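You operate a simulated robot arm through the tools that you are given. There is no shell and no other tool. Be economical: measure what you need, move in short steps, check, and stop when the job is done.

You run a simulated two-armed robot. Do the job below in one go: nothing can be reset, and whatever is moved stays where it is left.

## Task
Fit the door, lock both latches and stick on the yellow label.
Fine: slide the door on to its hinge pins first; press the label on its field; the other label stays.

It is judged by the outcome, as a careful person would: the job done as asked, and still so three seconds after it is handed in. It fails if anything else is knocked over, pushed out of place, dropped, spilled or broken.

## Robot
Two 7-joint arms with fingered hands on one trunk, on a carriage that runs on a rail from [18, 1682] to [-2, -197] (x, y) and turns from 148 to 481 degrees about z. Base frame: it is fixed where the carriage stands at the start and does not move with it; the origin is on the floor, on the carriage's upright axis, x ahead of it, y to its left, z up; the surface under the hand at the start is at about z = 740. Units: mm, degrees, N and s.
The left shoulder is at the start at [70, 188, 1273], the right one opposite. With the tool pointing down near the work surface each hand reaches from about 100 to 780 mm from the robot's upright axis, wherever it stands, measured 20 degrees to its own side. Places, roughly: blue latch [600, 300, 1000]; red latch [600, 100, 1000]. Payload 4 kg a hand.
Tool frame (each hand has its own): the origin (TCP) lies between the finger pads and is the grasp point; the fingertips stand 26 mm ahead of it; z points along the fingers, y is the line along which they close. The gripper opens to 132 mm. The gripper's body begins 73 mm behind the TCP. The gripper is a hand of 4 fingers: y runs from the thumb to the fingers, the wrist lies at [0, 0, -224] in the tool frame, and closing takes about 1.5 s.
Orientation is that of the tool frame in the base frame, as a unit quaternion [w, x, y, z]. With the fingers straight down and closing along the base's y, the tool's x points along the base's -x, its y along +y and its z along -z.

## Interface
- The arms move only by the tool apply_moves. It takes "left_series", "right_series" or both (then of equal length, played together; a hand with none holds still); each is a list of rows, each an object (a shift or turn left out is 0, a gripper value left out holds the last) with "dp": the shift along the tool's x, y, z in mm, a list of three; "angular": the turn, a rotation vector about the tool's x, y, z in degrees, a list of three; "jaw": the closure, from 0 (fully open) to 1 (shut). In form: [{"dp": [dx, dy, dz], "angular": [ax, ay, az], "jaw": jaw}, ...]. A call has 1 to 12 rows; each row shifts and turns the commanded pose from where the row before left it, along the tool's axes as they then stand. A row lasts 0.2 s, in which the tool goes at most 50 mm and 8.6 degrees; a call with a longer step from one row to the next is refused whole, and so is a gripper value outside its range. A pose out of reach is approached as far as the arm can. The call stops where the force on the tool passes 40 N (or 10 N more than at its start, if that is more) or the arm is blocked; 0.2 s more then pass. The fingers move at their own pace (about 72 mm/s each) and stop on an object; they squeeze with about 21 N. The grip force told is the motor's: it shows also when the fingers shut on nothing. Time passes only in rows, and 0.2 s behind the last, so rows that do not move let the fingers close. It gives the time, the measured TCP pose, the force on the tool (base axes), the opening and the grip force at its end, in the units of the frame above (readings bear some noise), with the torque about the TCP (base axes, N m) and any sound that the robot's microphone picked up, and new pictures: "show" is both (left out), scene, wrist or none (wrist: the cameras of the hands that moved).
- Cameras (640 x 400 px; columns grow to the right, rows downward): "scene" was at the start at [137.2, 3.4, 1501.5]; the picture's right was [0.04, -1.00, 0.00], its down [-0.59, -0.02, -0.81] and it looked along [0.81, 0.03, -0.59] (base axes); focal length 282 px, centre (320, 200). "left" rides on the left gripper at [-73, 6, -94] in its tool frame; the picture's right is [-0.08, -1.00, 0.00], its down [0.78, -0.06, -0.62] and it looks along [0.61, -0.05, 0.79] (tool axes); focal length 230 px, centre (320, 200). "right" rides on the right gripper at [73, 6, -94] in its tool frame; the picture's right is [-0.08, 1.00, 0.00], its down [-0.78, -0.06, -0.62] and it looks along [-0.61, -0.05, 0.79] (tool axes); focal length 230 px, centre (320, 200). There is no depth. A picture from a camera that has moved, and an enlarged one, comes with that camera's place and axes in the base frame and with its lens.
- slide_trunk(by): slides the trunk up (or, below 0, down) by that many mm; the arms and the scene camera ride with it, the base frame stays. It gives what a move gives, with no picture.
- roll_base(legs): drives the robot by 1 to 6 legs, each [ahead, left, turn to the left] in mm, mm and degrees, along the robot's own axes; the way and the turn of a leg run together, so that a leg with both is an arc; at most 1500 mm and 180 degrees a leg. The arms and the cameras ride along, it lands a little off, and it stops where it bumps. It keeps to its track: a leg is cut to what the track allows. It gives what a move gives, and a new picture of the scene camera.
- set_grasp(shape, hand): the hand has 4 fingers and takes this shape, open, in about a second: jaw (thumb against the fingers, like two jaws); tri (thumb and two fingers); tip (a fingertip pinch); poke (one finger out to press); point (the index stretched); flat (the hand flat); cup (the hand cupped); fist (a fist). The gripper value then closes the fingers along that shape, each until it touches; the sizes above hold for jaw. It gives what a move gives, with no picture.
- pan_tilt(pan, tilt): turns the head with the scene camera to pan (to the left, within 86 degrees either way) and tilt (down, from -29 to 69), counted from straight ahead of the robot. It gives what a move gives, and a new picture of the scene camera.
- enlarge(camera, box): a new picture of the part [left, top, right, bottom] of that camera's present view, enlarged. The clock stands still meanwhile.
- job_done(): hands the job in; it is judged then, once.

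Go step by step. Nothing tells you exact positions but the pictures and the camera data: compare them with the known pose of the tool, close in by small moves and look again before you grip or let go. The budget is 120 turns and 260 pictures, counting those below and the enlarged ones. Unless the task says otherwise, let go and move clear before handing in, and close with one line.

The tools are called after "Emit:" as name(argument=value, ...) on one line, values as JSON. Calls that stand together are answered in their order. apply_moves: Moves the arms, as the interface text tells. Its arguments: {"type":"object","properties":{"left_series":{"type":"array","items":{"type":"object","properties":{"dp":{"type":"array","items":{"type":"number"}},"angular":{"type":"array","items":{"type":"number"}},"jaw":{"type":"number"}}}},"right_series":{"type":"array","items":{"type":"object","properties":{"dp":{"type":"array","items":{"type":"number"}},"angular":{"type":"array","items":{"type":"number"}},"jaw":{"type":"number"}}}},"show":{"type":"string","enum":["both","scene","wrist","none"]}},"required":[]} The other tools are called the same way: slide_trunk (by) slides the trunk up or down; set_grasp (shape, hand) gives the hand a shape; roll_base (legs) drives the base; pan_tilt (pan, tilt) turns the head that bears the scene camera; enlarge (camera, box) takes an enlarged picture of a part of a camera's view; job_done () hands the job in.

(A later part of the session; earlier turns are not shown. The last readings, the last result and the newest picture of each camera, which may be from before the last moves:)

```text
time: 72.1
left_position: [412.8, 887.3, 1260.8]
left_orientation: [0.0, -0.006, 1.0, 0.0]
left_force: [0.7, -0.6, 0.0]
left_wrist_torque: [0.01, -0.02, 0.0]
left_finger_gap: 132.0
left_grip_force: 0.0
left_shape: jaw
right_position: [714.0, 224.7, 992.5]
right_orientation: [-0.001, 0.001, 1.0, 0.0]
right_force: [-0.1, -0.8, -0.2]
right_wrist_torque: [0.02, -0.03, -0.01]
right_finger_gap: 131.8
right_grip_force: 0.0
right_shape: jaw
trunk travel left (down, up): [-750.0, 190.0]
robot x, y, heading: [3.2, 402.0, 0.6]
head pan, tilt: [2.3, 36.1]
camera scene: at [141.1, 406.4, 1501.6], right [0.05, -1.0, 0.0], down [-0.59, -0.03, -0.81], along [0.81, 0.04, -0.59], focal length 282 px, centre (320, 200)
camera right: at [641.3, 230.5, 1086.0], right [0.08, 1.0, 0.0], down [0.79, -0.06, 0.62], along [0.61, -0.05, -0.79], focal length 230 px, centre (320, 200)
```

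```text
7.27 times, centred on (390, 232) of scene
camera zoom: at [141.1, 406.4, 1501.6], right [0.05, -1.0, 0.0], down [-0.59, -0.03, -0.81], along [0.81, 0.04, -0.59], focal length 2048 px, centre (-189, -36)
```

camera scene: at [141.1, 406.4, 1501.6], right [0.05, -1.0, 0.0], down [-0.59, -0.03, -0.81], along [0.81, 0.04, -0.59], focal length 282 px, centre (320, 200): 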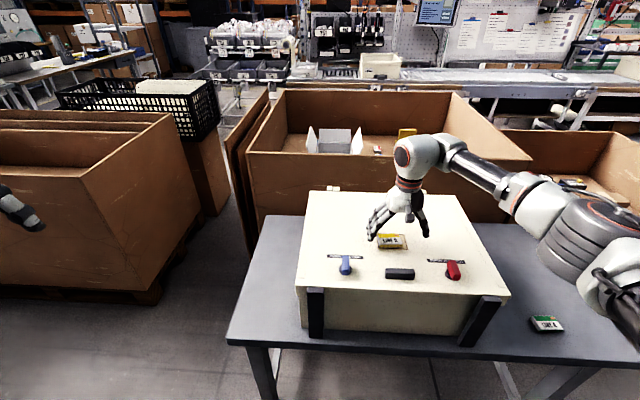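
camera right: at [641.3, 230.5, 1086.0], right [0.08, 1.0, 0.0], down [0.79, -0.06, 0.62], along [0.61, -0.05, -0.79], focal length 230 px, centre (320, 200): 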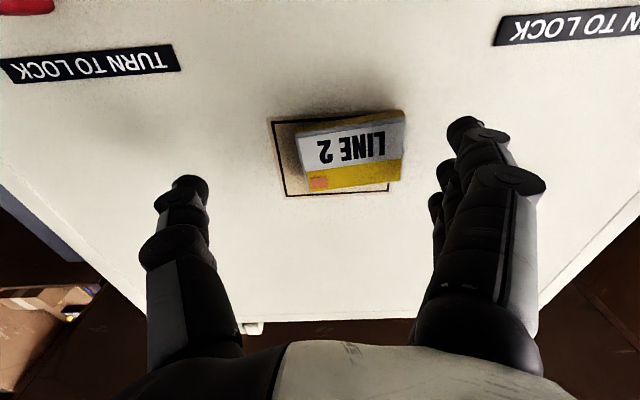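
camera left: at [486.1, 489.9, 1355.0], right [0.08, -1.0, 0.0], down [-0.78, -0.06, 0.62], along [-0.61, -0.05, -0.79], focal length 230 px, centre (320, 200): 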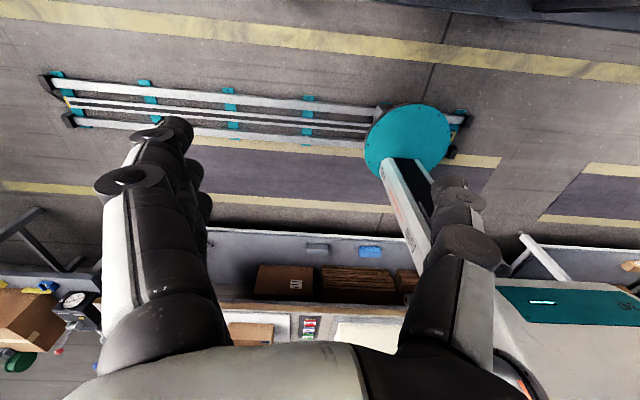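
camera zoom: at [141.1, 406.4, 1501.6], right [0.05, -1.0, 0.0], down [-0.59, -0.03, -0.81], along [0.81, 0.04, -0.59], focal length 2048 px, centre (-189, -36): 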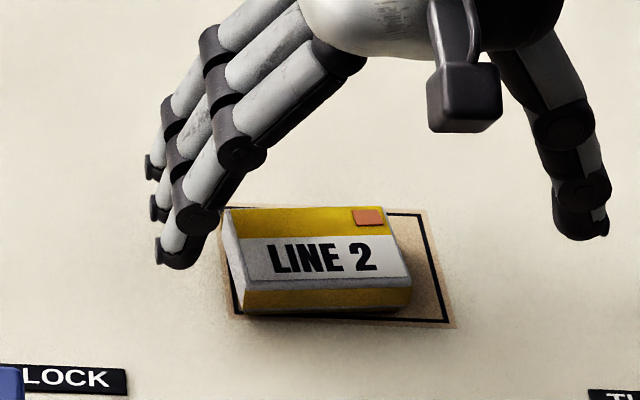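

The fingers are clear of the label's +y end. I'll lower to just above the surface and push gently towards −y.

Emit:
apply_moves(right_series=[{"dp": [0, 0, 10]}, {"dp": [0, 0, 8]}, {"dp": [0, -8, 0]}, {"dp": [0, -5, 0]}, {"dp": [0, -3, 0]}, {"dp": [0, -3, 0]}, {"dp": [0, -2, 0]}, {}])

Emit:
enlarge(camera="right", box=[240, 90, 480, 240])

Emit:
enlarge(camera="scene", box=[350, 205, 430, 260])

```text
time: 73.9
left_position: [412.9, 888.0, 1261.5]
left_orientation: [0.0, -0.006, 1.0, 0.001]
left_force: [-0.3, 0.0, 0.4]
left_wrist_torque: [0.01, -0.01, -0.03]
left_finger_gap: 131.7
left_grip_force: 0.1
left_shape: jaw
right_position: [711.9, 200.8, 975.1]
right_orientation: [-0.001, 0.002, 1.0, 0.0]
right_force: [0.0, -0.5, 0.5]
right_wrist_torque: [-0.01, -0.03, -0.02]
right_finger_gap: 131.7
right_grip_force: 0.0
right_shape: jaw
trunk travel left (down, up): [-750.0, 190.0]
robot x, y, heading: [3.9, 400.7, 0.6]
head pan, tilt: [2.3, 36.1]
camera scene: at [141.4, 407.0, 1501.5], right [0.05, -1.0, 0.0], down [-0.59, -0.03, -0.81], along [0.81, 0.04, -0.59], focal length 282 px, centre (320, 200)
camera right: at [639.2, 207.4, 1066.8], right [0.08, 1.0, 0.0], down [0.79, -0.06, 0.62], along [0.61, -0.05, -0.79], focal length 230 px, centre (320, 200)
```

scene: 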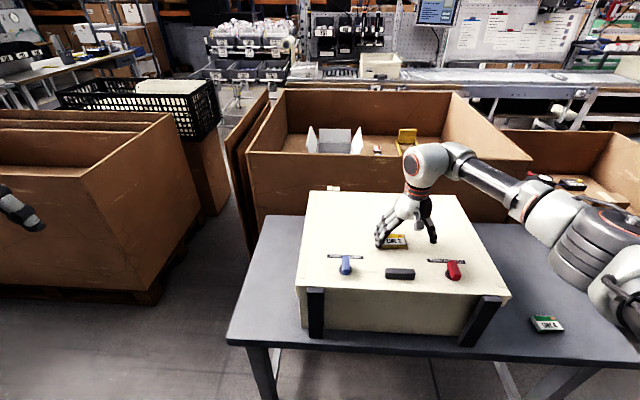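
right: 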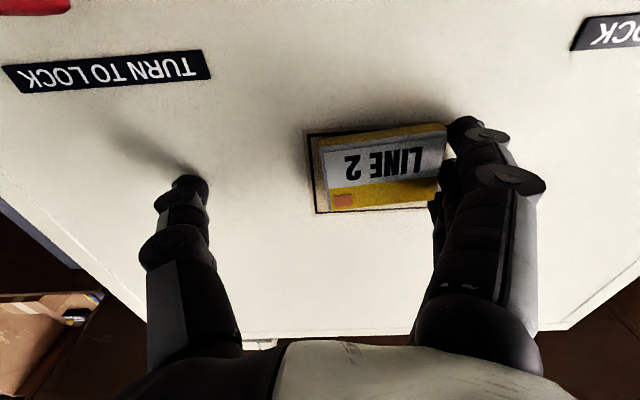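

```text
2.67 times, centred on (360, 165) of right
camera zoom: at [639.2, 207.4, 1066.8], right [0.08, 1.0, 0.0], down [0.79, -0.06, 0.62], along [0.61, -0.05, -0.79], focal length 614 px, centre (213, 293)
```

zoom: 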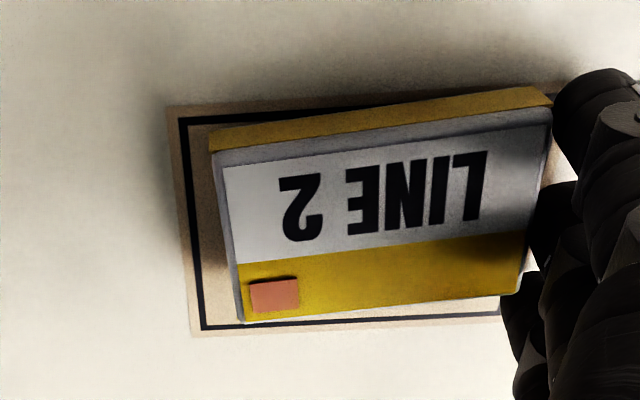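

```text
7.27 times, centred on (390, 232) of scene
camera zoom: at [141.4, 407.0, 1501.5], right [0.05, -1.0, 0.0], down [-0.59, -0.03, -0.81], along [0.81, 0.04, -0.59], focal length 2048 px, centre (-189, -36)
```

zoom: 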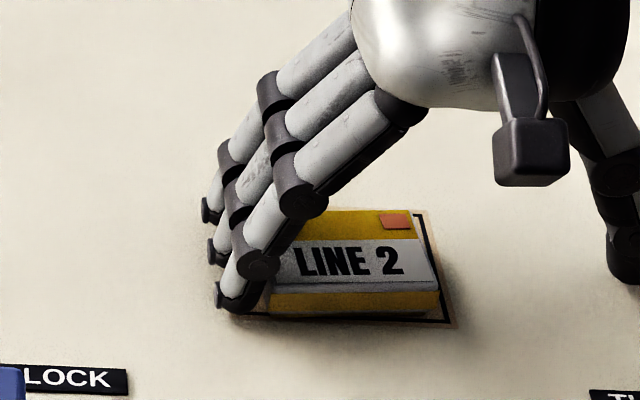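

The label is now centred in y but still yawed about −4°, with its near +y corner close to the border. I'll drag that end towards +x with the fingers in contact.

Emit:
apply_moves(right_series=[{"dp": [0, -0.7, 0]}, {"dp": [-3, 0, 0]}, {"dp": [-3, 0, 0]}, {}], show="wrist")

Emit:
enlarge(camera="right", box=[240, 90, 480, 240])

```text
time: 74.9
left_position: [412.6, 887.0, 1261.6]
left_orientation: [0.0, -0.005, 1.0, 0.0]
left_force: [0.2, 0.6, 0.1]
left_wrist_torque: [-0.02, -0.02, 0.03]
left_finger_gap: 131.7
left_grip_force: 0.1
left_shape: jaw
right_position: [719.3, 199.4, 972.9]
right_orientation: [-0.001, 0.001, 1.0, 0.001]
right_force: [-0.6, 1.0, 0.2]
right_wrist_torque: [0.01, 0.02, 0.0]
right_finger_gap: 132.0
right_grip_force: 0.0
right_shape: jaw
trunk travel left (down, up): [-750.0, 190.0]
robot x, y, heading: [7.2, 405.2, 0.5]
head pan, tilt: [2.3, 36.1]
camera right: at [646.5, 206.6, 1067.2], right [0.08, 1.0, 0.0], down [0.79, -0.06, 0.62], along [0.61, -0.05, -0.79], focal length 230 px, centre (320, 200)
```

right: 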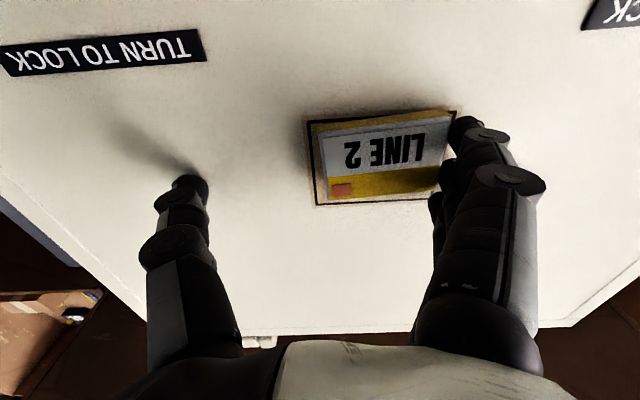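

```text
2.67 times, centred on (360, 165) of right
camera zoom: at [646.5, 206.6, 1067.2], right [0.08, 1.0, 0.0], down [0.79, -0.06, 0.62], along [0.61, -0.05, -0.79], focal length 614 px, centre (213, 293)
```

zoom: 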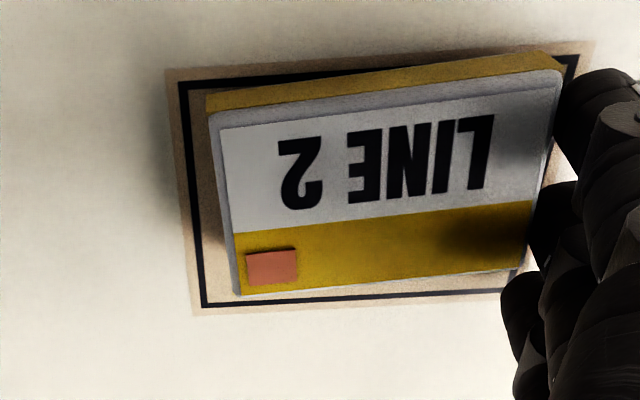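

The label is inside the border with just its near +y corner touching the line. I'll leave by sliding the fingers away in −x as before, rise, and switch to a poking finger to trim the yaw and press.

Emit:
apply_moves(right_series=[{"dp": [20, 0, 0]}, {"dp": [25, 0, 0]}, {"dp": [30, 0, 0]}, {"dp": [0, 0, -40]}, {"dp": [0, 0, -40]}, {"dp": [0, 0, -40]}, {}], show="none")

Emit:
set_grasp(hand="right", shape="poke")

Emit:
apply_moves(right_series=[{}])

Emit:
enlarge(camera="right", box=[260, 110, 420, 210])

Emit:
enlarge(camera="scene", box=[350, 130, 480, 260])

```text
time: 76.5
left_position: [412.6, 888.5, 1262.7]
left_orientation: [0.0, -0.005, 1.0, 0.0]
left_force: [0.0, -0.1, -0.1]
left_wrist_torque: [0.0, -0.01, -0.04]
left_finger_gap: 132.0
left_grip_force: 0.0
left_shape: jaw
right_position: [642.6, 197.9, 1094.3]
right_orientation: [-0.002, 0.002, 1.0, -0.001]
right_force: [0.0, 0.9, -0.4]
right_wrist_torque: [0.03, 0.0, -0.02]
right_finger_gap: 132.1
right_grip_force: 0.1
right_shape: jaw
trunk travel left (down, up): [-750.0, 190.0]
robot x, y, heading: [2.1, 401.9, 0.4]
head pan, tilt: [2.3, 36.1]
```

```text
time: 77.4
left_position: [412.4, 887.9, 1261.5]
left_orientation: [0.0, -0.005, 1.0, 0.0]
left_force: [0.2, 0.1, -0.5]
left_wrist_torque: [0.02, -0.03, 0.02]
left_finger_gap: 131.6
left_grip_force: 0.0
left_shape: jaw
right_position: [642.1, 199.2, 1094.3]
right_orientation: [-0.001, 0.001, 1.0, -0.001]
right_force: [-0.6, 0.1, 0.2]
right_wrist_torque: [-0.04, 0.04, 0.01]
right_finger_gap: 0.0
right_grip_force: 0.1
right_shape: poke
trunk travel left (down, up): [-750.0, 190.0]
robot x, y, heading: [5.6, 401.8, 0.4]
head pan, tilt: [2.3, 36.1]
```

```text
time: 77.8
left_position: [411.9, 887.6, 1261.7]
left_orientation: [0.0, -0.005, 1.0, 0.0]
left_force: [-0.3, 0.0, 0.4]
left_wrist_torque: [0.02, 0.02, 0.0]
left_finger_gap: 131.7
left_grip_force: 0.0
left_shape: jaw
right_position: [642.5, 198.4, 1094.8]
right_orientation: [-0.001, 0.001, 1.0, 0.001]
right_force: [0.2, 0.4, 0.2]
right_wrist_torque: [-0.03, -0.03, -0.02]
right_finger_gap: 0.0
right_grip_force: 0.0
right_shape: poke
trunk travel left (down, up): [-750.0, 190.0]
robot x, y, heading: [2.9, 396.3, 0.5]
head pan, tilt: [2.3, 36.1]
camera scene: at [141.4, 406.9, 1501.5], right [0.05, -1.0, 0.0], down [-0.59, -0.03, -0.81], along [0.81, 0.04, -0.59], focal length 282 px, centre (320, 200)
camera right: at [571.0, 205.2, 1186.6], right [0.08, 1.0, 0.0], down [0.79, -0.06, 0.61], along [0.61, -0.05, -0.79], focal length 230 px, centre (320, 200)
```

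scene: 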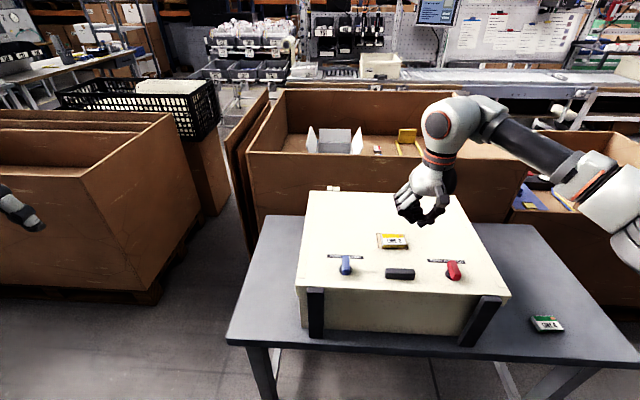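
right: 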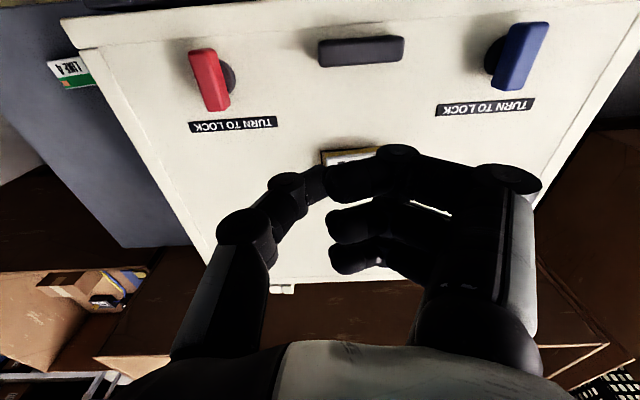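

```text
4.00 times, centred on (340, 160) of right
camera zoom: at [571.0, 205.2, 1186.6], right [0.08, 1.0, 0.0], down [0.79, -0.06, 0.61], along [0.61, -0.05, -0.79], focal length 920 px, centre (240, 360)
```

zoom: 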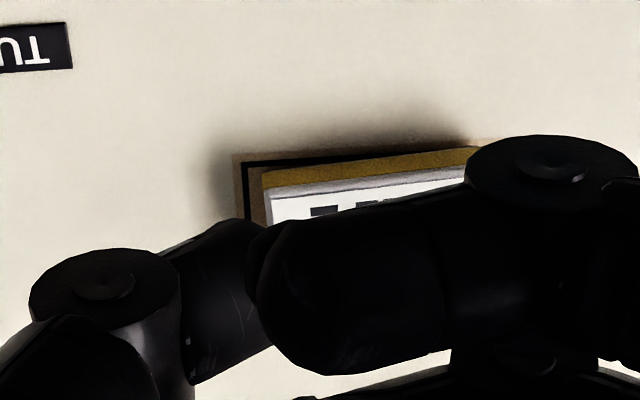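

```text
3.08 times, centred on (415, 195) of scene
camera zoom: at [141.4, 406.9, 1501.5], right [0.05, -1.0, 0.0], down [-0.59, -0.03, -0.81], along [0.81, 0.04, -0.59], focal length 866 px, centre (28, 215)
```

zoom: 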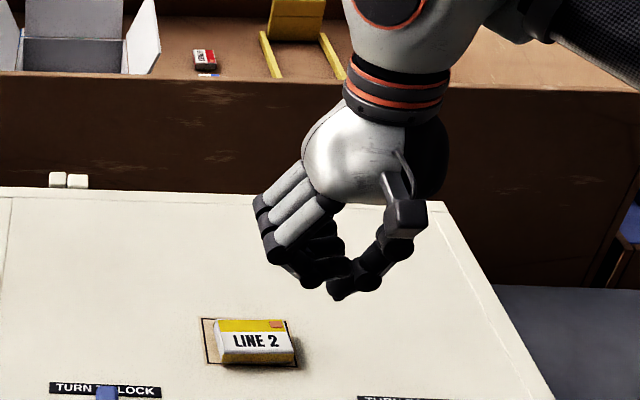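

The "poke" shape is curled and less predictable than a closed jaw, whose tips I know. I'll go back to jaw, and look at the label meanwhile.

Emit:
set_grasp(hand="right", shape="jaw")

Emit:
enlarge(camera="right", box=[260, 110, 420, 210])

Emit:
enlarge(camera="scene", box=[360, 220, 440, 270])

```text
time: 78.7
left_position: [413.3, 887.9, 1261.5]
left_orientation: [0.0, -0.005, 1.0, 0.0]
left_force: [0.2, -0.8, 0.0]
left_wrist_torque: [0.04, -0.01, 0.01]
left_finger_gap: 132.0
left_grip_force: 0.0
left_shape: jaw
right_position: [643.1, 198.8, 1093.2]
right_orientation: [0.0, 0.001, 1.0, 0.001]
right_force: [0.2, -0.3, 0.3]
right_wrist_torque: [0.01, 0.0, -0.03]
right_finger_gap: 132.0
right_grip_force: 0.0
right_shape: jaw
trunk travel left (down, up): [-750.0, 190.0]
robot x, y, heading: [5.3, 403.3, 0.7]
head pan, tilt: [2.3, 36.1]
```

```text
4.00 times, centred on (340, 160) of right
camera zoom: at [571.0, 205.2, 1186.6], right [0.08, 1.0, 0.0], down [0.79, -0.06, 0.62], along [0.61, -0.05, -0.79], focal length 920 px, centre (240, 360)
```

zoom: 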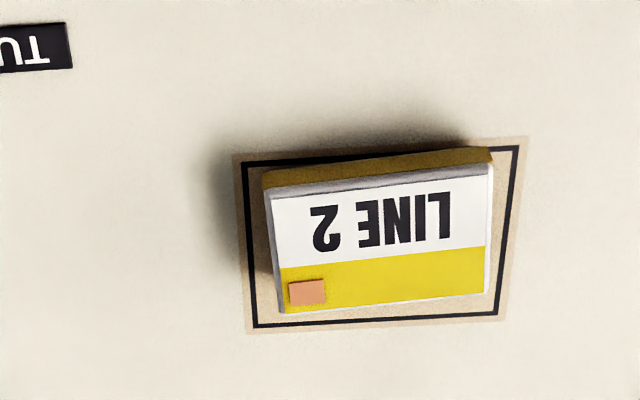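

```text
8.00 times, centred on (400, 245) of scene
camera zoom: at [141.5, 406.9, 1501.5], right [0.05, -1.0, 0.0], down [-0.59, -0.03, -0.81], along [0.81, 0.04, -0.59], focal length 2253 px, centre (-320, -160)
```

zoom: 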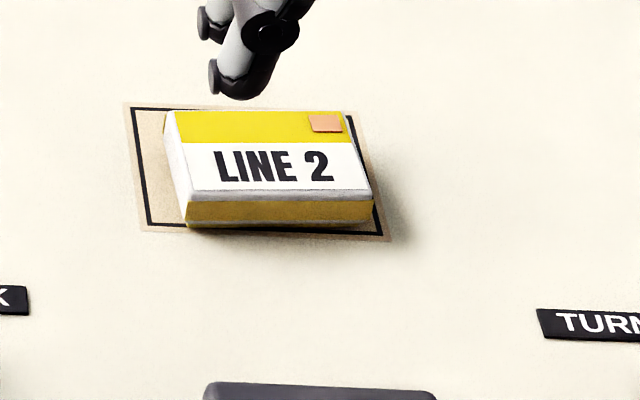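

The label is about 7 mm too near the robot. I'll close the jaw, come down between handle and label, and push its near edge gently towards +x.

Emit:
apply_moves(right_series=[{"dp": [0, 20, 0], "jaw": 1}, {"dp": [0, 21, 0]}, {"dp": [-2, 0, 0]}, {}, {}, {"dp": [0, 0, 30]}, {"dp": [0, 0, 30]}, {"dp": [0, 0, 25]}, {}])

Emit:
enlarge(camera="scene", box=[350, 200, 450, 280])

```text
time: 80.7
left_position: [412.9, 888.1, 1262.8]
left_orientation: [-0.001, -0.006, 1.0, 0.0]
left_force: [-0.1, -0.1, -0.4]
left_wrist_torque: [0.02, 0.0, -0.02]
left_finger_gap: 132.0
left_grip_force: 0.1
left_shape: jaw
right_position: [644.6, 239.2, 1008.3]
right_orientation: [0.0, 0.0, 1.0, 0.0]
right_force: [-0.2, -1.4, -0.3]
right_wrist_torque: [0.01, -0.03, -0.01]
right_finger_gap: 0.1
right_grip_force: 20.6
right_shape: jaw
trunk travel left (down, up): [-750.0, 190.0]
robot x, y, heading: [-1.0, 402.2, 0.6]
head pan, tilt: [2.3, 36.1]
camera scene: at [141.4, 406.9, 1501.5], right [0.05, -1.0, 0.0], down [-0.59, -0.03, -0.81], along [0.81, 0.04, -0.59], focal length 282 px, centre (320, 200)
camera right: at [572.1, 245.2, 1101.3], right [0.08, 1.0, 0.0], down [0.79, -0.06, 0.62], along [0.61, -0.05, -0.79], focal length 230 px, centre (320, 200)
```

scene: 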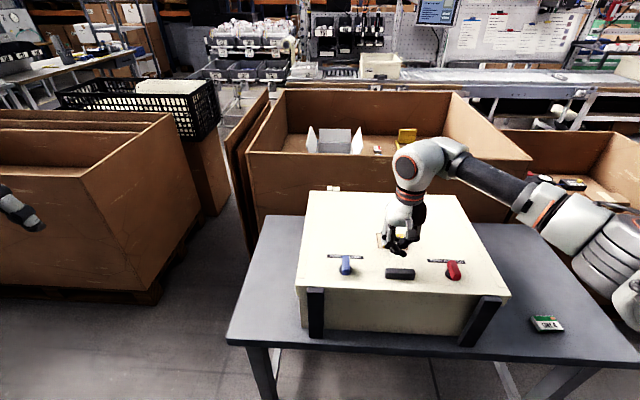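
right: 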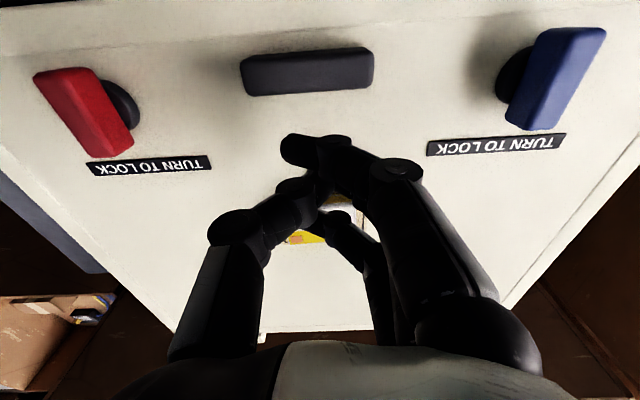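

```text
5.00 times, centred on (400, 240) of scene
camera zoom: at [141.4, 406.9, 1501.5], right [0.05, -1.0, 0.0], down [-0.59, -0.03, -0.81], along [0.81, 0.04, -0.59], focal length 1408 px, centre (-80, 0)
```

zoom: 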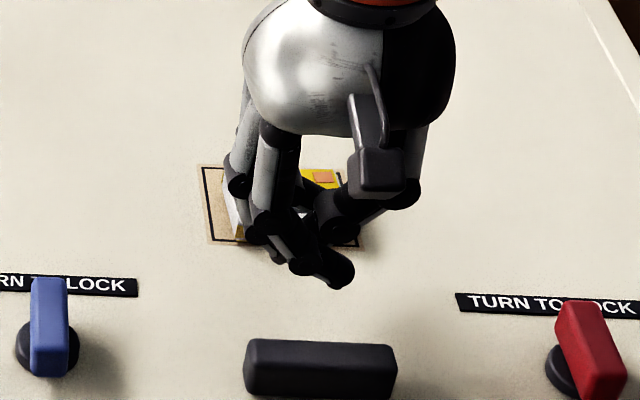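

The closed hand is too long in x to fit between handle and label at this yaw. I'll rise, turn −90° so it's narrow in x, and push with that.

Emit:
apply_moves(right_series=[{"dp": [15, 0, -45]}, {"angular": [0, 0, -8.2]}, {"angular": [0, 0, -8.2]}, {"angular": [0, 0, -8.2]}, {"angular": [0, 0, -8.2]}, {"angular": [0, 0, -8.2]}, {"angular": [0, 0, -8.2]}, {"angular": [0, 0, -8.2]}, {"angular": [0, 0, -8.2]}, {"angular": [0, 0, -8.2]}, {"angular": [0, 0, -8.2]}, {"angular": [0, 0, -8.0]}])

Emit:
enlarge(camera="right", box=[220, 90, 460, 240])

```text
time: 83.3
left_position: [413.2, 887.8, 1262.1]
left_orientation: [0.0, -0.004, 1.0, 0.0]
left_force: [-0.5, -0.8, -0.5]
left_wrist_torque: [0.01, 0.02, 0.03]
left_finger_gap: 132.1
left_grip_force: 0.0
left_shape: jaw
right_position: [629.8, 241.0, 1054.5]
right_orientation: [0.0, 0.708, -0.706, 0.0]
right_force: [-0.3, 0.4, -0.4]
right_wrist_torque: [-0.06, -0.04, 0.0]
right_finger_gap: 0.0
right_grip_force: 20.9
right_shape: jaw
trunk travel left (down, up): [-750.0, 190.0]
robot x, y, heading: [7.0, 400.8, 0.6]
head pan, tilt: [2.3, 36.1]
camera scene: at [141.4, 407.0, 1501.5], right [0.05, -1.0, 0.0], down [-0.59, -0.03, -0.81], along [0.81, 0.04, -0.59], focal length 282 px, centre (320, 200)
camera right: at [625.4, 168.5, 1147.3], right [-1.0, 0.08, 0.0], down [0.06, 0.79, 0.62], along [0.05, 0.61, -0.79], focal length 230 px, centre (320, 200)
```

scene: 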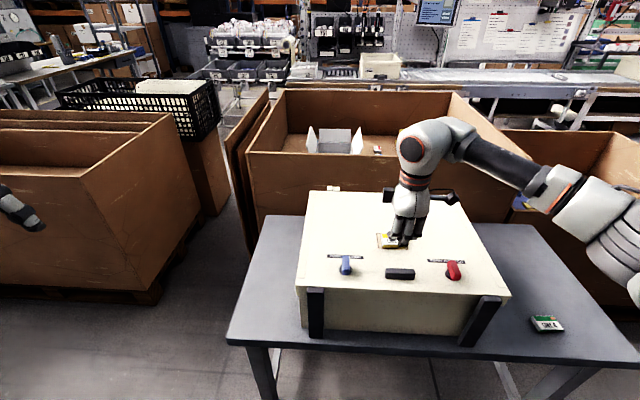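
right: 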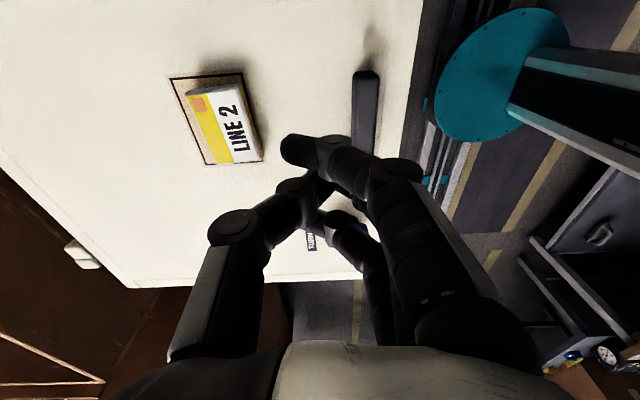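

```text
2.67 times, centred on (340, 165) of right
camera zoom: at [625.4, 168.5, 1147.3], right [-1.0, 0.08, 0.0], down [0.06, 0.79, 0.62], along [0.05, 0.61, -0.79], focal length 614 px, centre (267, 293)
```

zoom: 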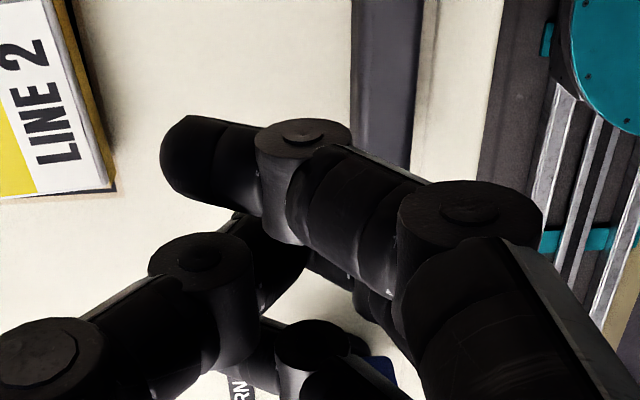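

At this yaw the two outer fingertips form a symmetric pusher. I'll descend between handle and label with x≈640.

Emit:
apply_moves(right_series=[{"dp": [5, -10, 30]}, {"dp": [0, 0, 30]}, {"dp": [0, 0, 19]}, {}])

Emit:
enlarge(camera="right", box=[160, 60, 400, 210])

Emit:
enlarge(camera="scene", box=[350, 200, 450, 280])

```text
time: 84.3
left_position: [412.4, 888.2, 1260.8]
left_orientation: [0.0, -0.004, 1.0, 0.0]
left_force: [-0.6, 0.1, 0.4]
left_wrist_torque: [0.03, -0.01, 0.0]
left_finger_gap: 131.8
left_grip_force: 0.0
left_shape: jaw
right_position: [639.8, 235.8, 977.0]
right_orientation: [-0.001, -0.707, 0.707, 0.0]
right_force: [0.2, -0.4, -1.2]
right_wrist_torque: [0.01, -0.01, 0.02]
right_finger_gap: 0.0
right_grip_force: 20.7
right_shape: jaw
trunk travel left (down, up): [-750.0, 190.0]
robot x, y, heading: [5.1, 402.2, 0.7]
head pan, tilt: [2.3, 36.1]
camera scene: at [141.6, 406.9, 1501.5], right [0.05, -1.0, 0.0], down [-0.59, -0.03, -0.81], along [0.81, 0.04, -0.59], focal length 282 px, centre (320, 200)
camera right: at [634.6, 162.7, 1069.6], right [-1.0, 0.08, 0.0], down [0.06, 0.79, 0.62], along [0.05, 0.61, -0.79], focal length 230 px, centre (320, 200)
```

scene: 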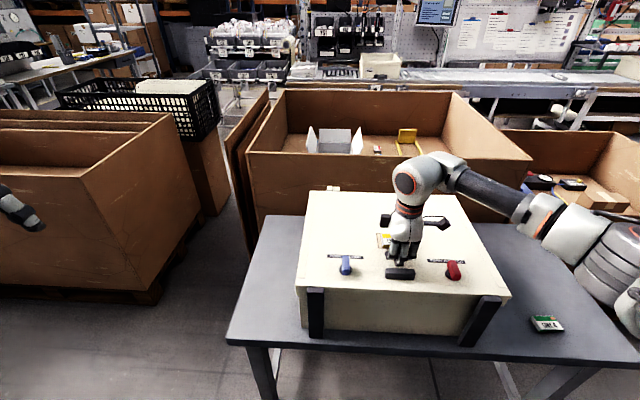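
right: 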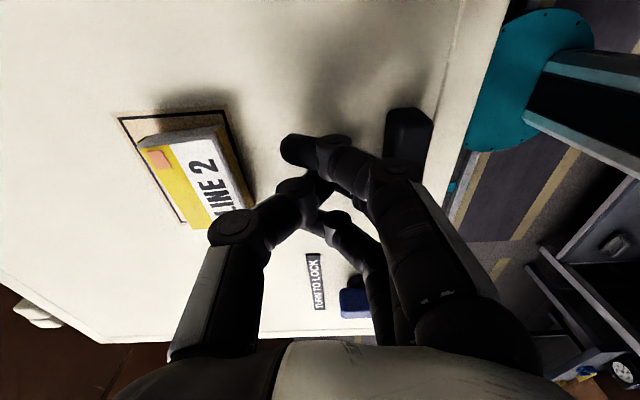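

```text
2.67 times, centred on (280, 135) of right
camera zoom: at [634.6, 162.7, 1069.6], right [-1.0, 0.08, 0.0], down [0.06, 0.79, 0.62], along [0.05, 0.61, -0.79], focal length 614 px, centre (427, 373)
```

zoom: 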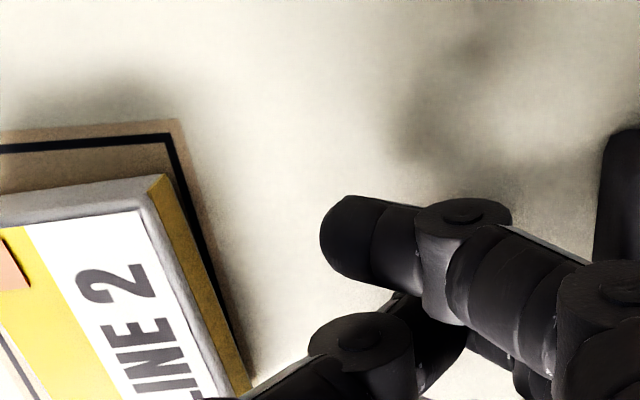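

```text
5.00 times, centred on (400, 240) of scene
camera zoom: at [141.6, 406.9, 1501.5], right [0.05, -1.0, 0.0], down [-0.59, -0.03, -0.81], along [0.81, 0.04, -0.59], focal length 1408 px, centre (-80, 0)
```

zoom: 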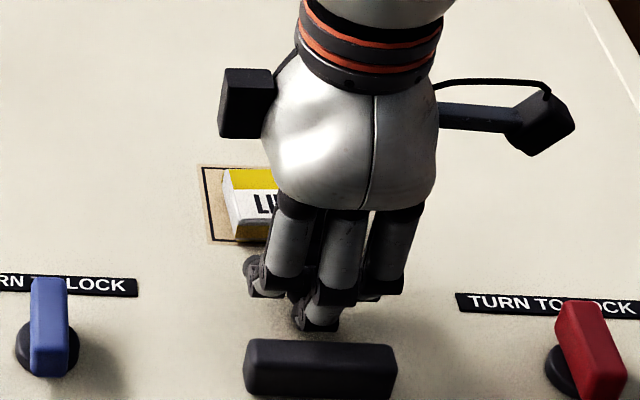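

I'll lower a bit more so the tips meet the label's edge rather than ride over it, then approach in +x.

Emit:
apply_moves(right_series=[{"dp": [0, 0, 3.5]}, {"dp": [0, -8, 0]}, {"dp": [0, -8, 0]}, {"dp": [0, -3, 0]}, {"dp": [0, -2, 0]}, {"dp": [0, -2, 0]}, {}], show="wrist")

Emit:
enlarge(camera="right", box=[160, 60, 400, 210])

Emit:
enlarge(camera="scene", box=[350, 200, 450, 280])

```text
time: 85.9
left_position: [408.8, 887.9, 1262.2]
left_orientation: [0.002, -0.005, 1.0, -0.001]
left_force: [-0.2, -0.2, -0.2]
left_wrist_torque: [0.02, 0.01, -0.03]
left_finger_gap: 131.9
left_grip_force: 0.1
left_shape: jaw
right_position: [660.9, 237.9, 974.8]
right_orientation: [0.0, -0.706, 0.708, 0.0]
right_force: [-6.0, 0.6, 18.9]
right_wrist_torque: [0.02, 0.44, 0.02]
right_finger_gap: 0.0
right_grip_force: 20.6
right_shape: jaw
trunk travel left (down, up): [-750.0, 190.0]
robot x, y, heading: [0.6, 401.5, 0.4]
head pan, tilt: [2.3, 36.1]
camera right: at [655.2, 164.1, 1067.9], right [-1.0, 0.08, 0.0], down [0.06, 0.78, 0.62], along [0.05, 0.61, -0.79], focal length 230 px, centre (320, 200)
```

right: 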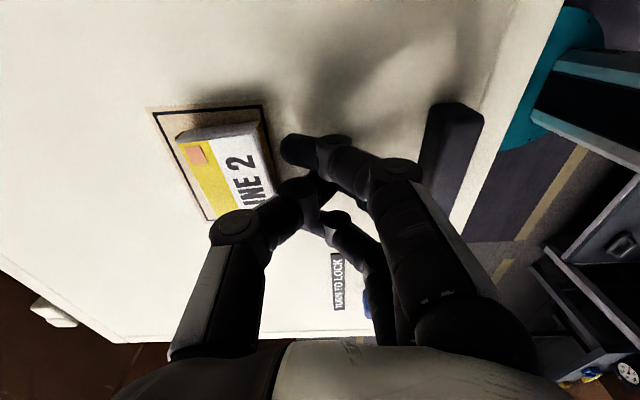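

```text
2.67 times, centred on (280, 135) of right
camera zoom: at [655.2, 164.1, 1067.9], right [-1.0, 0.08, 0.0], down [0.06, 0.78, 0.62], along [0.05, 0.61, -0.79], focal length 614 px, centre (427, 373)
```

zoom: 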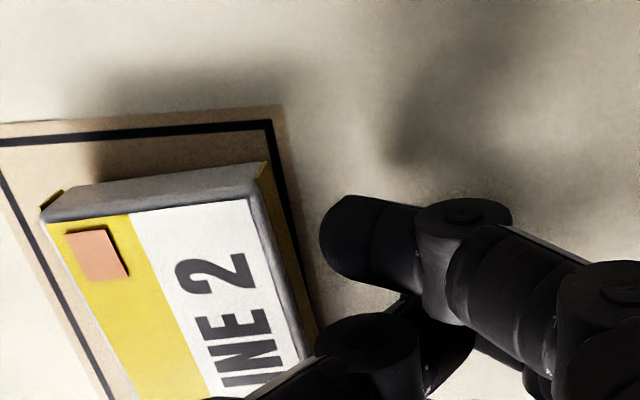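

```text
5.00 times, centred on (400, 240) of scene
camera zoom: at [137.5, 407.6, 1502.0], right [0.05, -1.0, 0.0], down [-0.59, -0.03, -0.81], along [0.81, 0.04, -0.59], focal length 1408 px, centre (-80, 0)
```

zoom: 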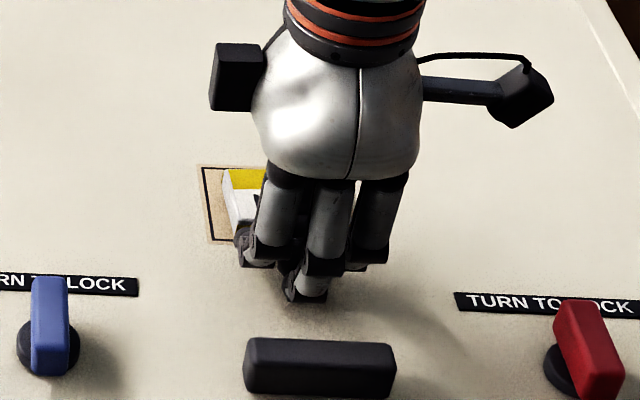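

The tip is scraping the door (19 N). I'll lift 2 mm and push on in small steps.

Emit:
apply_moves(right_series=[{"dp": [0, 0, -2.5]}, {"dp": [0, -2, 0]}, {"dp": [0, -2, 0]}, {"dp": [0, -2, 0]}, {"dp": [0, -2, 0]}, {}], show="wrist")

Emit:
enlarge(camera="right", box=[140, 60, 380, 210])

```text
time: 87.3
left_position: [410.6, 888.8, 1262.1]
left_orientation: [0.001, -0.006, 1.0, 0.0]
left_force: [0.1, 0.0, 0.2]
left_wrist_torque: [-0.03, 0.01, -0.01]
left_finger_gap: 131.6
left_grip_force: 0.0
left_shape: jaw
right_position: [669.7, 236.0, 975.5]
right_orientation: [0.0, -0.706, 0.708, 0.0]
right_force: [-2.7, -1.6, 11.5]
right_wrist_torque: [-0.06, 0.25, 0.02]
right_finger_gap: 0.0
right_grip_force: 20.9
right_shape: jaw
trunk travel left (down, up): [-750.0, 190.0]
robot x, y, heading: [6.3, 402.9, 0.5]
head pan, tilt: [2.3, 36.1]
camera right: at [665.1, 163.6, 1068.0], right [-1.0, 0.08, 0.0], down [0.06, 0.79, 0.62], along [0.05, 0.61, -0.79], focal length 230 px, centre (320, 200)
```

right: 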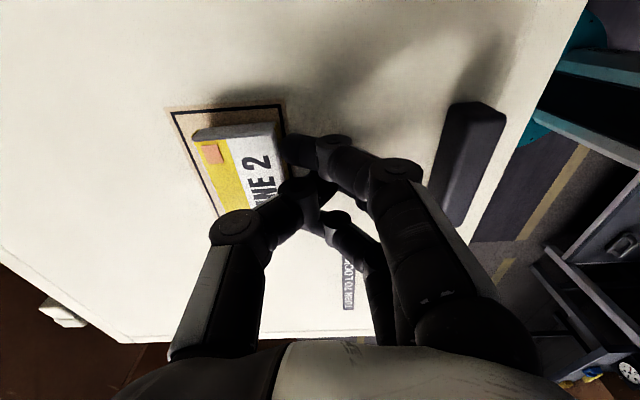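

```text
2.67 times, centred on (260, 135) of right
camera zoom: at [665.1, 163.6, 1068.0], right [-1.0, 0.08, 0.0], down [0.06, 0.79, 0.62], along [0.05, 0.61, -0.79], focal length 614 px, centre (480, 373)
```

zoom: 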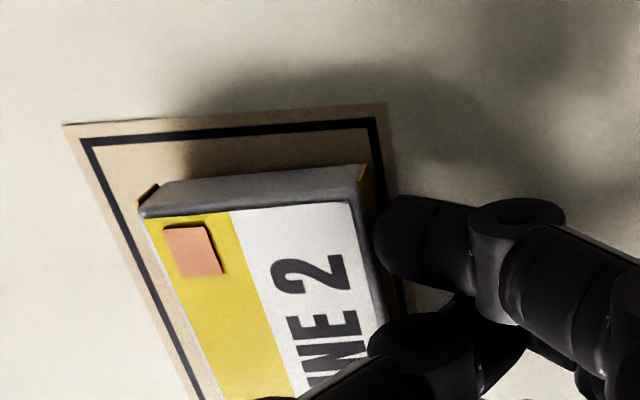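

The index tip is now at the label's near edge. Another lift of 1 mm and 6 mm of push.

Emit:
apply_moves(right_series=[{"dp": [0, -1, -1.5]}, {"dp": [0, -2, 0]}, {"dp": [0, -2, 0]}, {"dp": [0, -1, 0]}, {}], show="wrist")

Emit:
enlarge(camera="right", box=[140, 60, 380, 210])

Emit:
enlarge(camera="scene", box=[350, 200, 450, 280])

```text
time: 88.5
left_position: [412.0, 887.5, 1261.4]
left_orientation: [0.0, -0.005, 1.0, 0.0]
left_force: [-0.1, -0.7, -0.6]
left_wrist_torque: [-0.01, 0.03, -0.02]
left_finger_gap: 131.7
left_grip_force: 0.1
left_shape: jaw
right_position: [677.0, 236.1, 976.2]
right_orientation: [0.0, -0.706, 0.708, 0.001]
right_force: [-1.1, 0.1, 0.8]
right_wrist_torque: [-0.01, 0.07, 0.0]
right_finger_gap: 0.0
right_grip_force: 21.1
right_shape: jaw
trunk travel left (down, up): [-750.0, 190.0]
robot x, y, heading: [6.6, 398.8, 0.5]
head pan, tilt: [2.3, 36.1]
camera right: at [672.0, 163.4, 1068.5], right [-1.0, 0.08, 0.0], down [0.06, 0.78, 0.62], along [0.05, 0.61, -0.79], focal length 230 px, centre (320, 200)
```

right: 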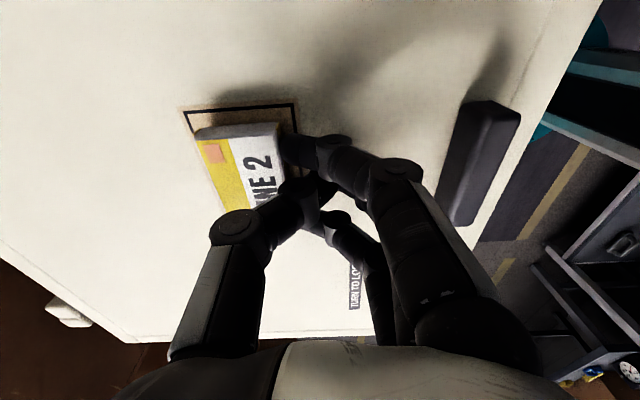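

```text
2.67 times, centred on (260, 135) of right
camera zoom: at [672.0, 163.4, 1068.5], right [-1.0, 0.08, 0.0], down [0.06, 0.78, 0.62], along [0.05, 0.61, -0.79], focal length 614 px, centre (480, 373)
```

zoom: 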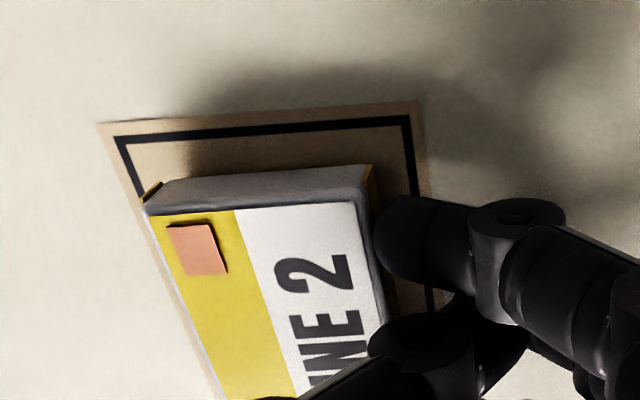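

```text
5.00 times, centred on (400, 240) of scene
camera zoom: at [141.2, 407.0, 1501.5], right [0.05, -1.0, 0.0], down [-0.59, -0.03, -0.81], along [0.81, 0.04, -0.59], focal length 1408 px, centre (-80, 0)
```

zoom: 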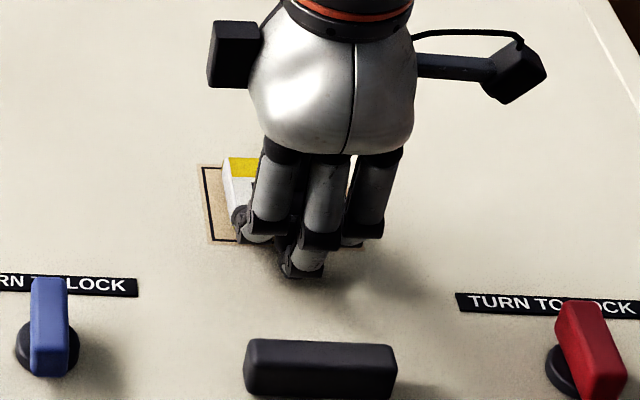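

The label moved. I'll retreat −x and rise to see where it sits.

Emit:
apply_moves(right_series=[{"dp": [0, 10, 0]}, {"dp": [0, 15, 0]}, {"dp": [0, 0, -40]}, {"dp": [0, 20, -40]}, {"dp": [0, 0, -30]}, {}])

Emit:
enlarge(camera="right", box=[140, 40, 300, 140])

Emit:
enlarge(camera="scene", box=[360, 215, 440, 265])

```text
time: 89.9
left_position: [413.7, 887.1, 1261.1]
left_orientation: [0.0, -0.005, 1.0, 0.0]
left_force: [-0.5, -0.7, 0.5]
left_wrist_torque: [0.02, -0.02, 0.02]
left_finger_gap: 132.0
left_grip_force: 0.1
left_shape: jaw
right_position: [630.7, 235.2, 1086.2]
right_orientation: [-0.001, -0.707, 0.707, 0.0]
right_force: [0.5, 0.0, 0.7]
right_wrist_torque: [-0.03, -0.02, -0.01]
right_finger_gap: 0.0
right_grip_force: 20.7
right_shape: jaw
trunk travel left (down, up): [-750.0, 190.0]
robot x, y, heading: [2.9, 402.2, 0.8]
head pan, tilt: [2.3, 36.1]
camera scene: at [141.8, 407.1, 1501.5], right [0.05, -1.0, 0.0], down [-0.59, -0.03, -0.81], along [0.81, 0.04, -0.59], focal length 282 px, centre (320, 200)
camera right: at [626.0, 163.5, 1177.9], right [-1.0, 0.08, 0.0], down [0.06, 0.79, 0.62], along [0.05, 0.61, -0.79], focal length 230 px, centre (320, 200)
```

scene: 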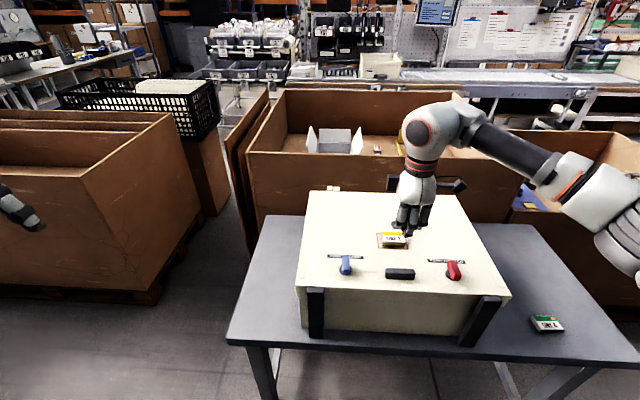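
right: 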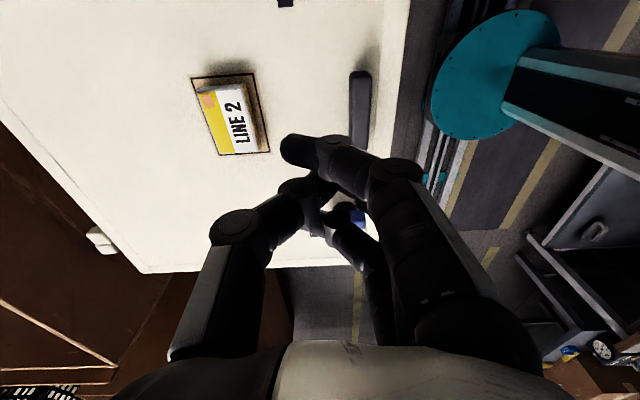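

```text
4.00 times, centred on (220, 90) of right
camera zoom: at [626.0, 163.5, 1177.9], right [-1.0, 0.08, 0.0], down [0.06, 0.79, 0.62], along [0.05, 0.61, -0.79], focal length 920 px, centre (720, 640)
```

zoom: 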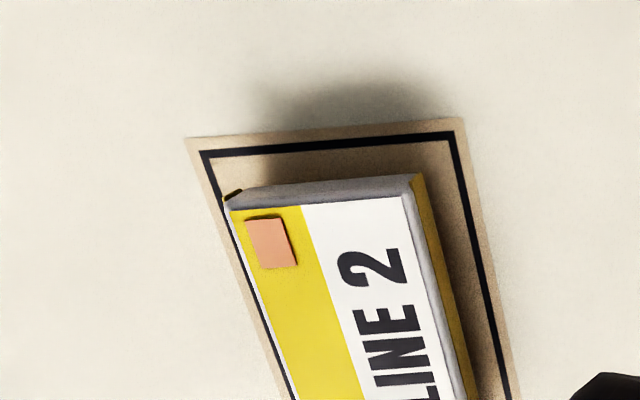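

```text
8.00 times, centred on (400, 240) of scene
camera zoom: at [141.8, 407.1, 1501.5], right [0.05, -1.0, 0.0], down [-0.59, -0.03, -0.81], along [0.81, 0.04, -0.59], focal length 2253 px, centre (-320, -120)
```

zoom: 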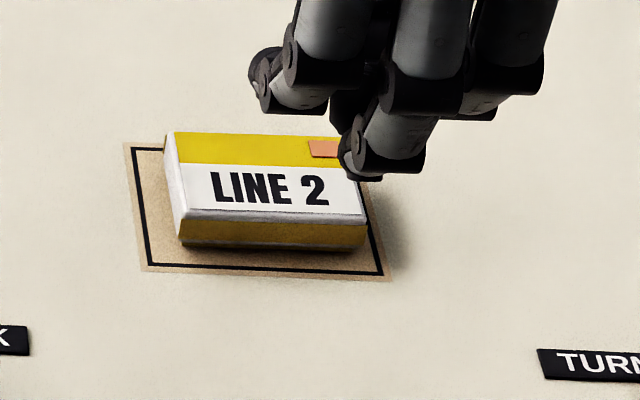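

The label is now square and fully inside the border, with margins of about 4–11 mm. I'll press it down from the top with the closed fingertips at its centre (about (718, 232)).

Emit:
apply_moves(right_series=[{"dp": [3, -45, 0]}, {"dp": [0, -41, 0]}, {"dp": [0, 0, 40]}, {"dp": [0, 0, 35]}, {"dp": [0, 0, 15]}, {}])

Emit:
enlarge(camera="scene", box=[350, 195, 450, 275])

```text
time: 91.3
left_position: [412.1, 888.0, 1262.3]
left_orientation: [0.0, -0.005, 1.0, 0.0]
left_force: [-0.1, 0.2, 0.2]
left_wrist_torque: [0.0, -0.03, -0.03]
left_finger_gap: 132.1
left_grip_force: 0.0
left_shape: jaw
right_position: [717.7, 232.1, 993.1]
right_orientation: [-0.001, -0.707, 0.708, 0.001]
right_force: [-0.2, -0.2, -0.3]
right_wrist_torque: [0.02, 0.0, 0.0]
right_finger_gap: 0.0
right_grip_force: 20.9
right_shape: jaw
trunk travel left (down, up): [-750.0, 190.0]
robot x, y, heading: [4.2, 406.9, 0.5]
head pan, tilt: [2.3, 36.1]
camera scene: at [141.2, 406.5, 1501.6], right [0.05, -1.0, 0.0], down [-0.59, -0.03, -0.81], along [0.81, 0.04, -0.59], focal length 282 px, centre (320, 200)
camera right: at [712.8, 159.2, 1087.2], right [-1.0, 0.08, 0.0], down [0.06, 0.78, 0.62], along [0.05, 0.61, -0.79], focal length 230 px, centre (320, 200)
```

scene: 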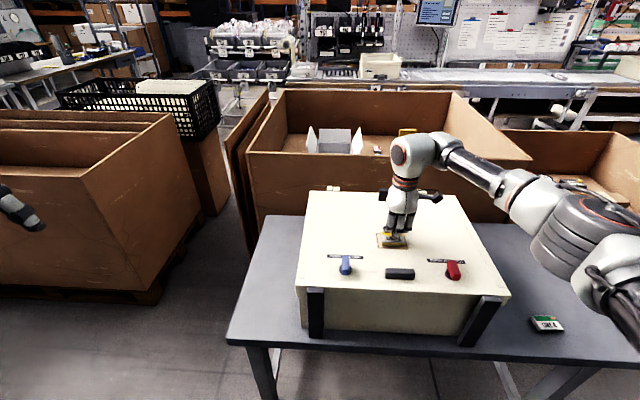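
right: 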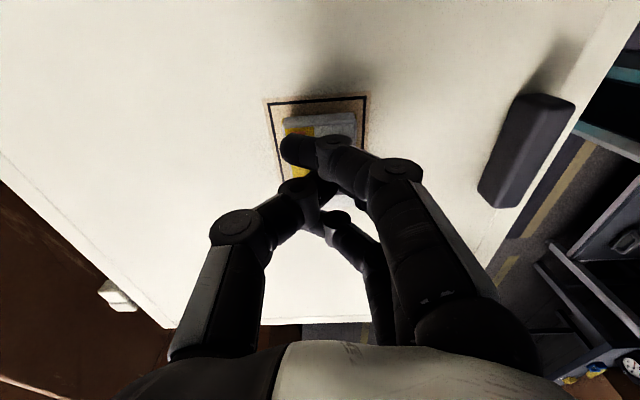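

```text
5.00 times, centred on (400, 235) of scene
camera zoom: at [141.2, 406.5, 1501.6], right [0.05, -1.0, 0.0], down [-0.59, -0.03, -0.81], along [0.81, 0.04, -0.59], focal length 1408 px, centre (-80, 25)
```

zoom: 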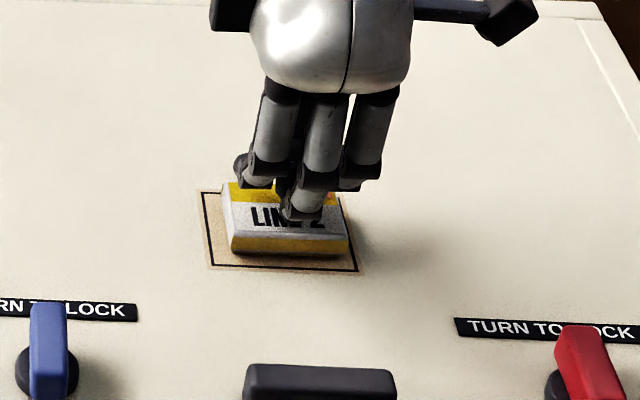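

The fingertips are right over the label. Pressing down slowly.

Emit:
apply_moves(right_series=[{"dp": [-4, 0, 2]}, {"dp": [0, 0, 1.5]}, {"dp": [0, 0, 1.5]}, {"dp": [0, 0, 1.5]}, {"dp": [0, 0, 1.5]}, {}], show="none")

```text
time: 92.7
left_position: [409.8, 886.9, 1263.2]
left_orientation: [0.001, -0.004, 1.0, 0.001]
left_force: [0.7, 1.0, -0.4]
left_wrist_torque: [-0.02, -0.03, 0.02]
left_finger_gap: 132.0
left_grip_force: 0.1
left_shape: jaw
right_position: [717.5, 236.7, 990.8]
right_orientation: [0.001, -0.706, 0.708, -0.001]
right_force: [-1.4, -5.2, 18.7]
right_wrist_torque: [-0.14, 0.23, 0.07]
right_finger_gap: 0.0
right_grip_force: 21.3
right_shape: jaw
trunk travel left (down, up): [-750.0, 190.0]
robot x, y, heading: [7.5, 401.0, 0.2]
head pan, tilt: [2.3, 36.1]
```

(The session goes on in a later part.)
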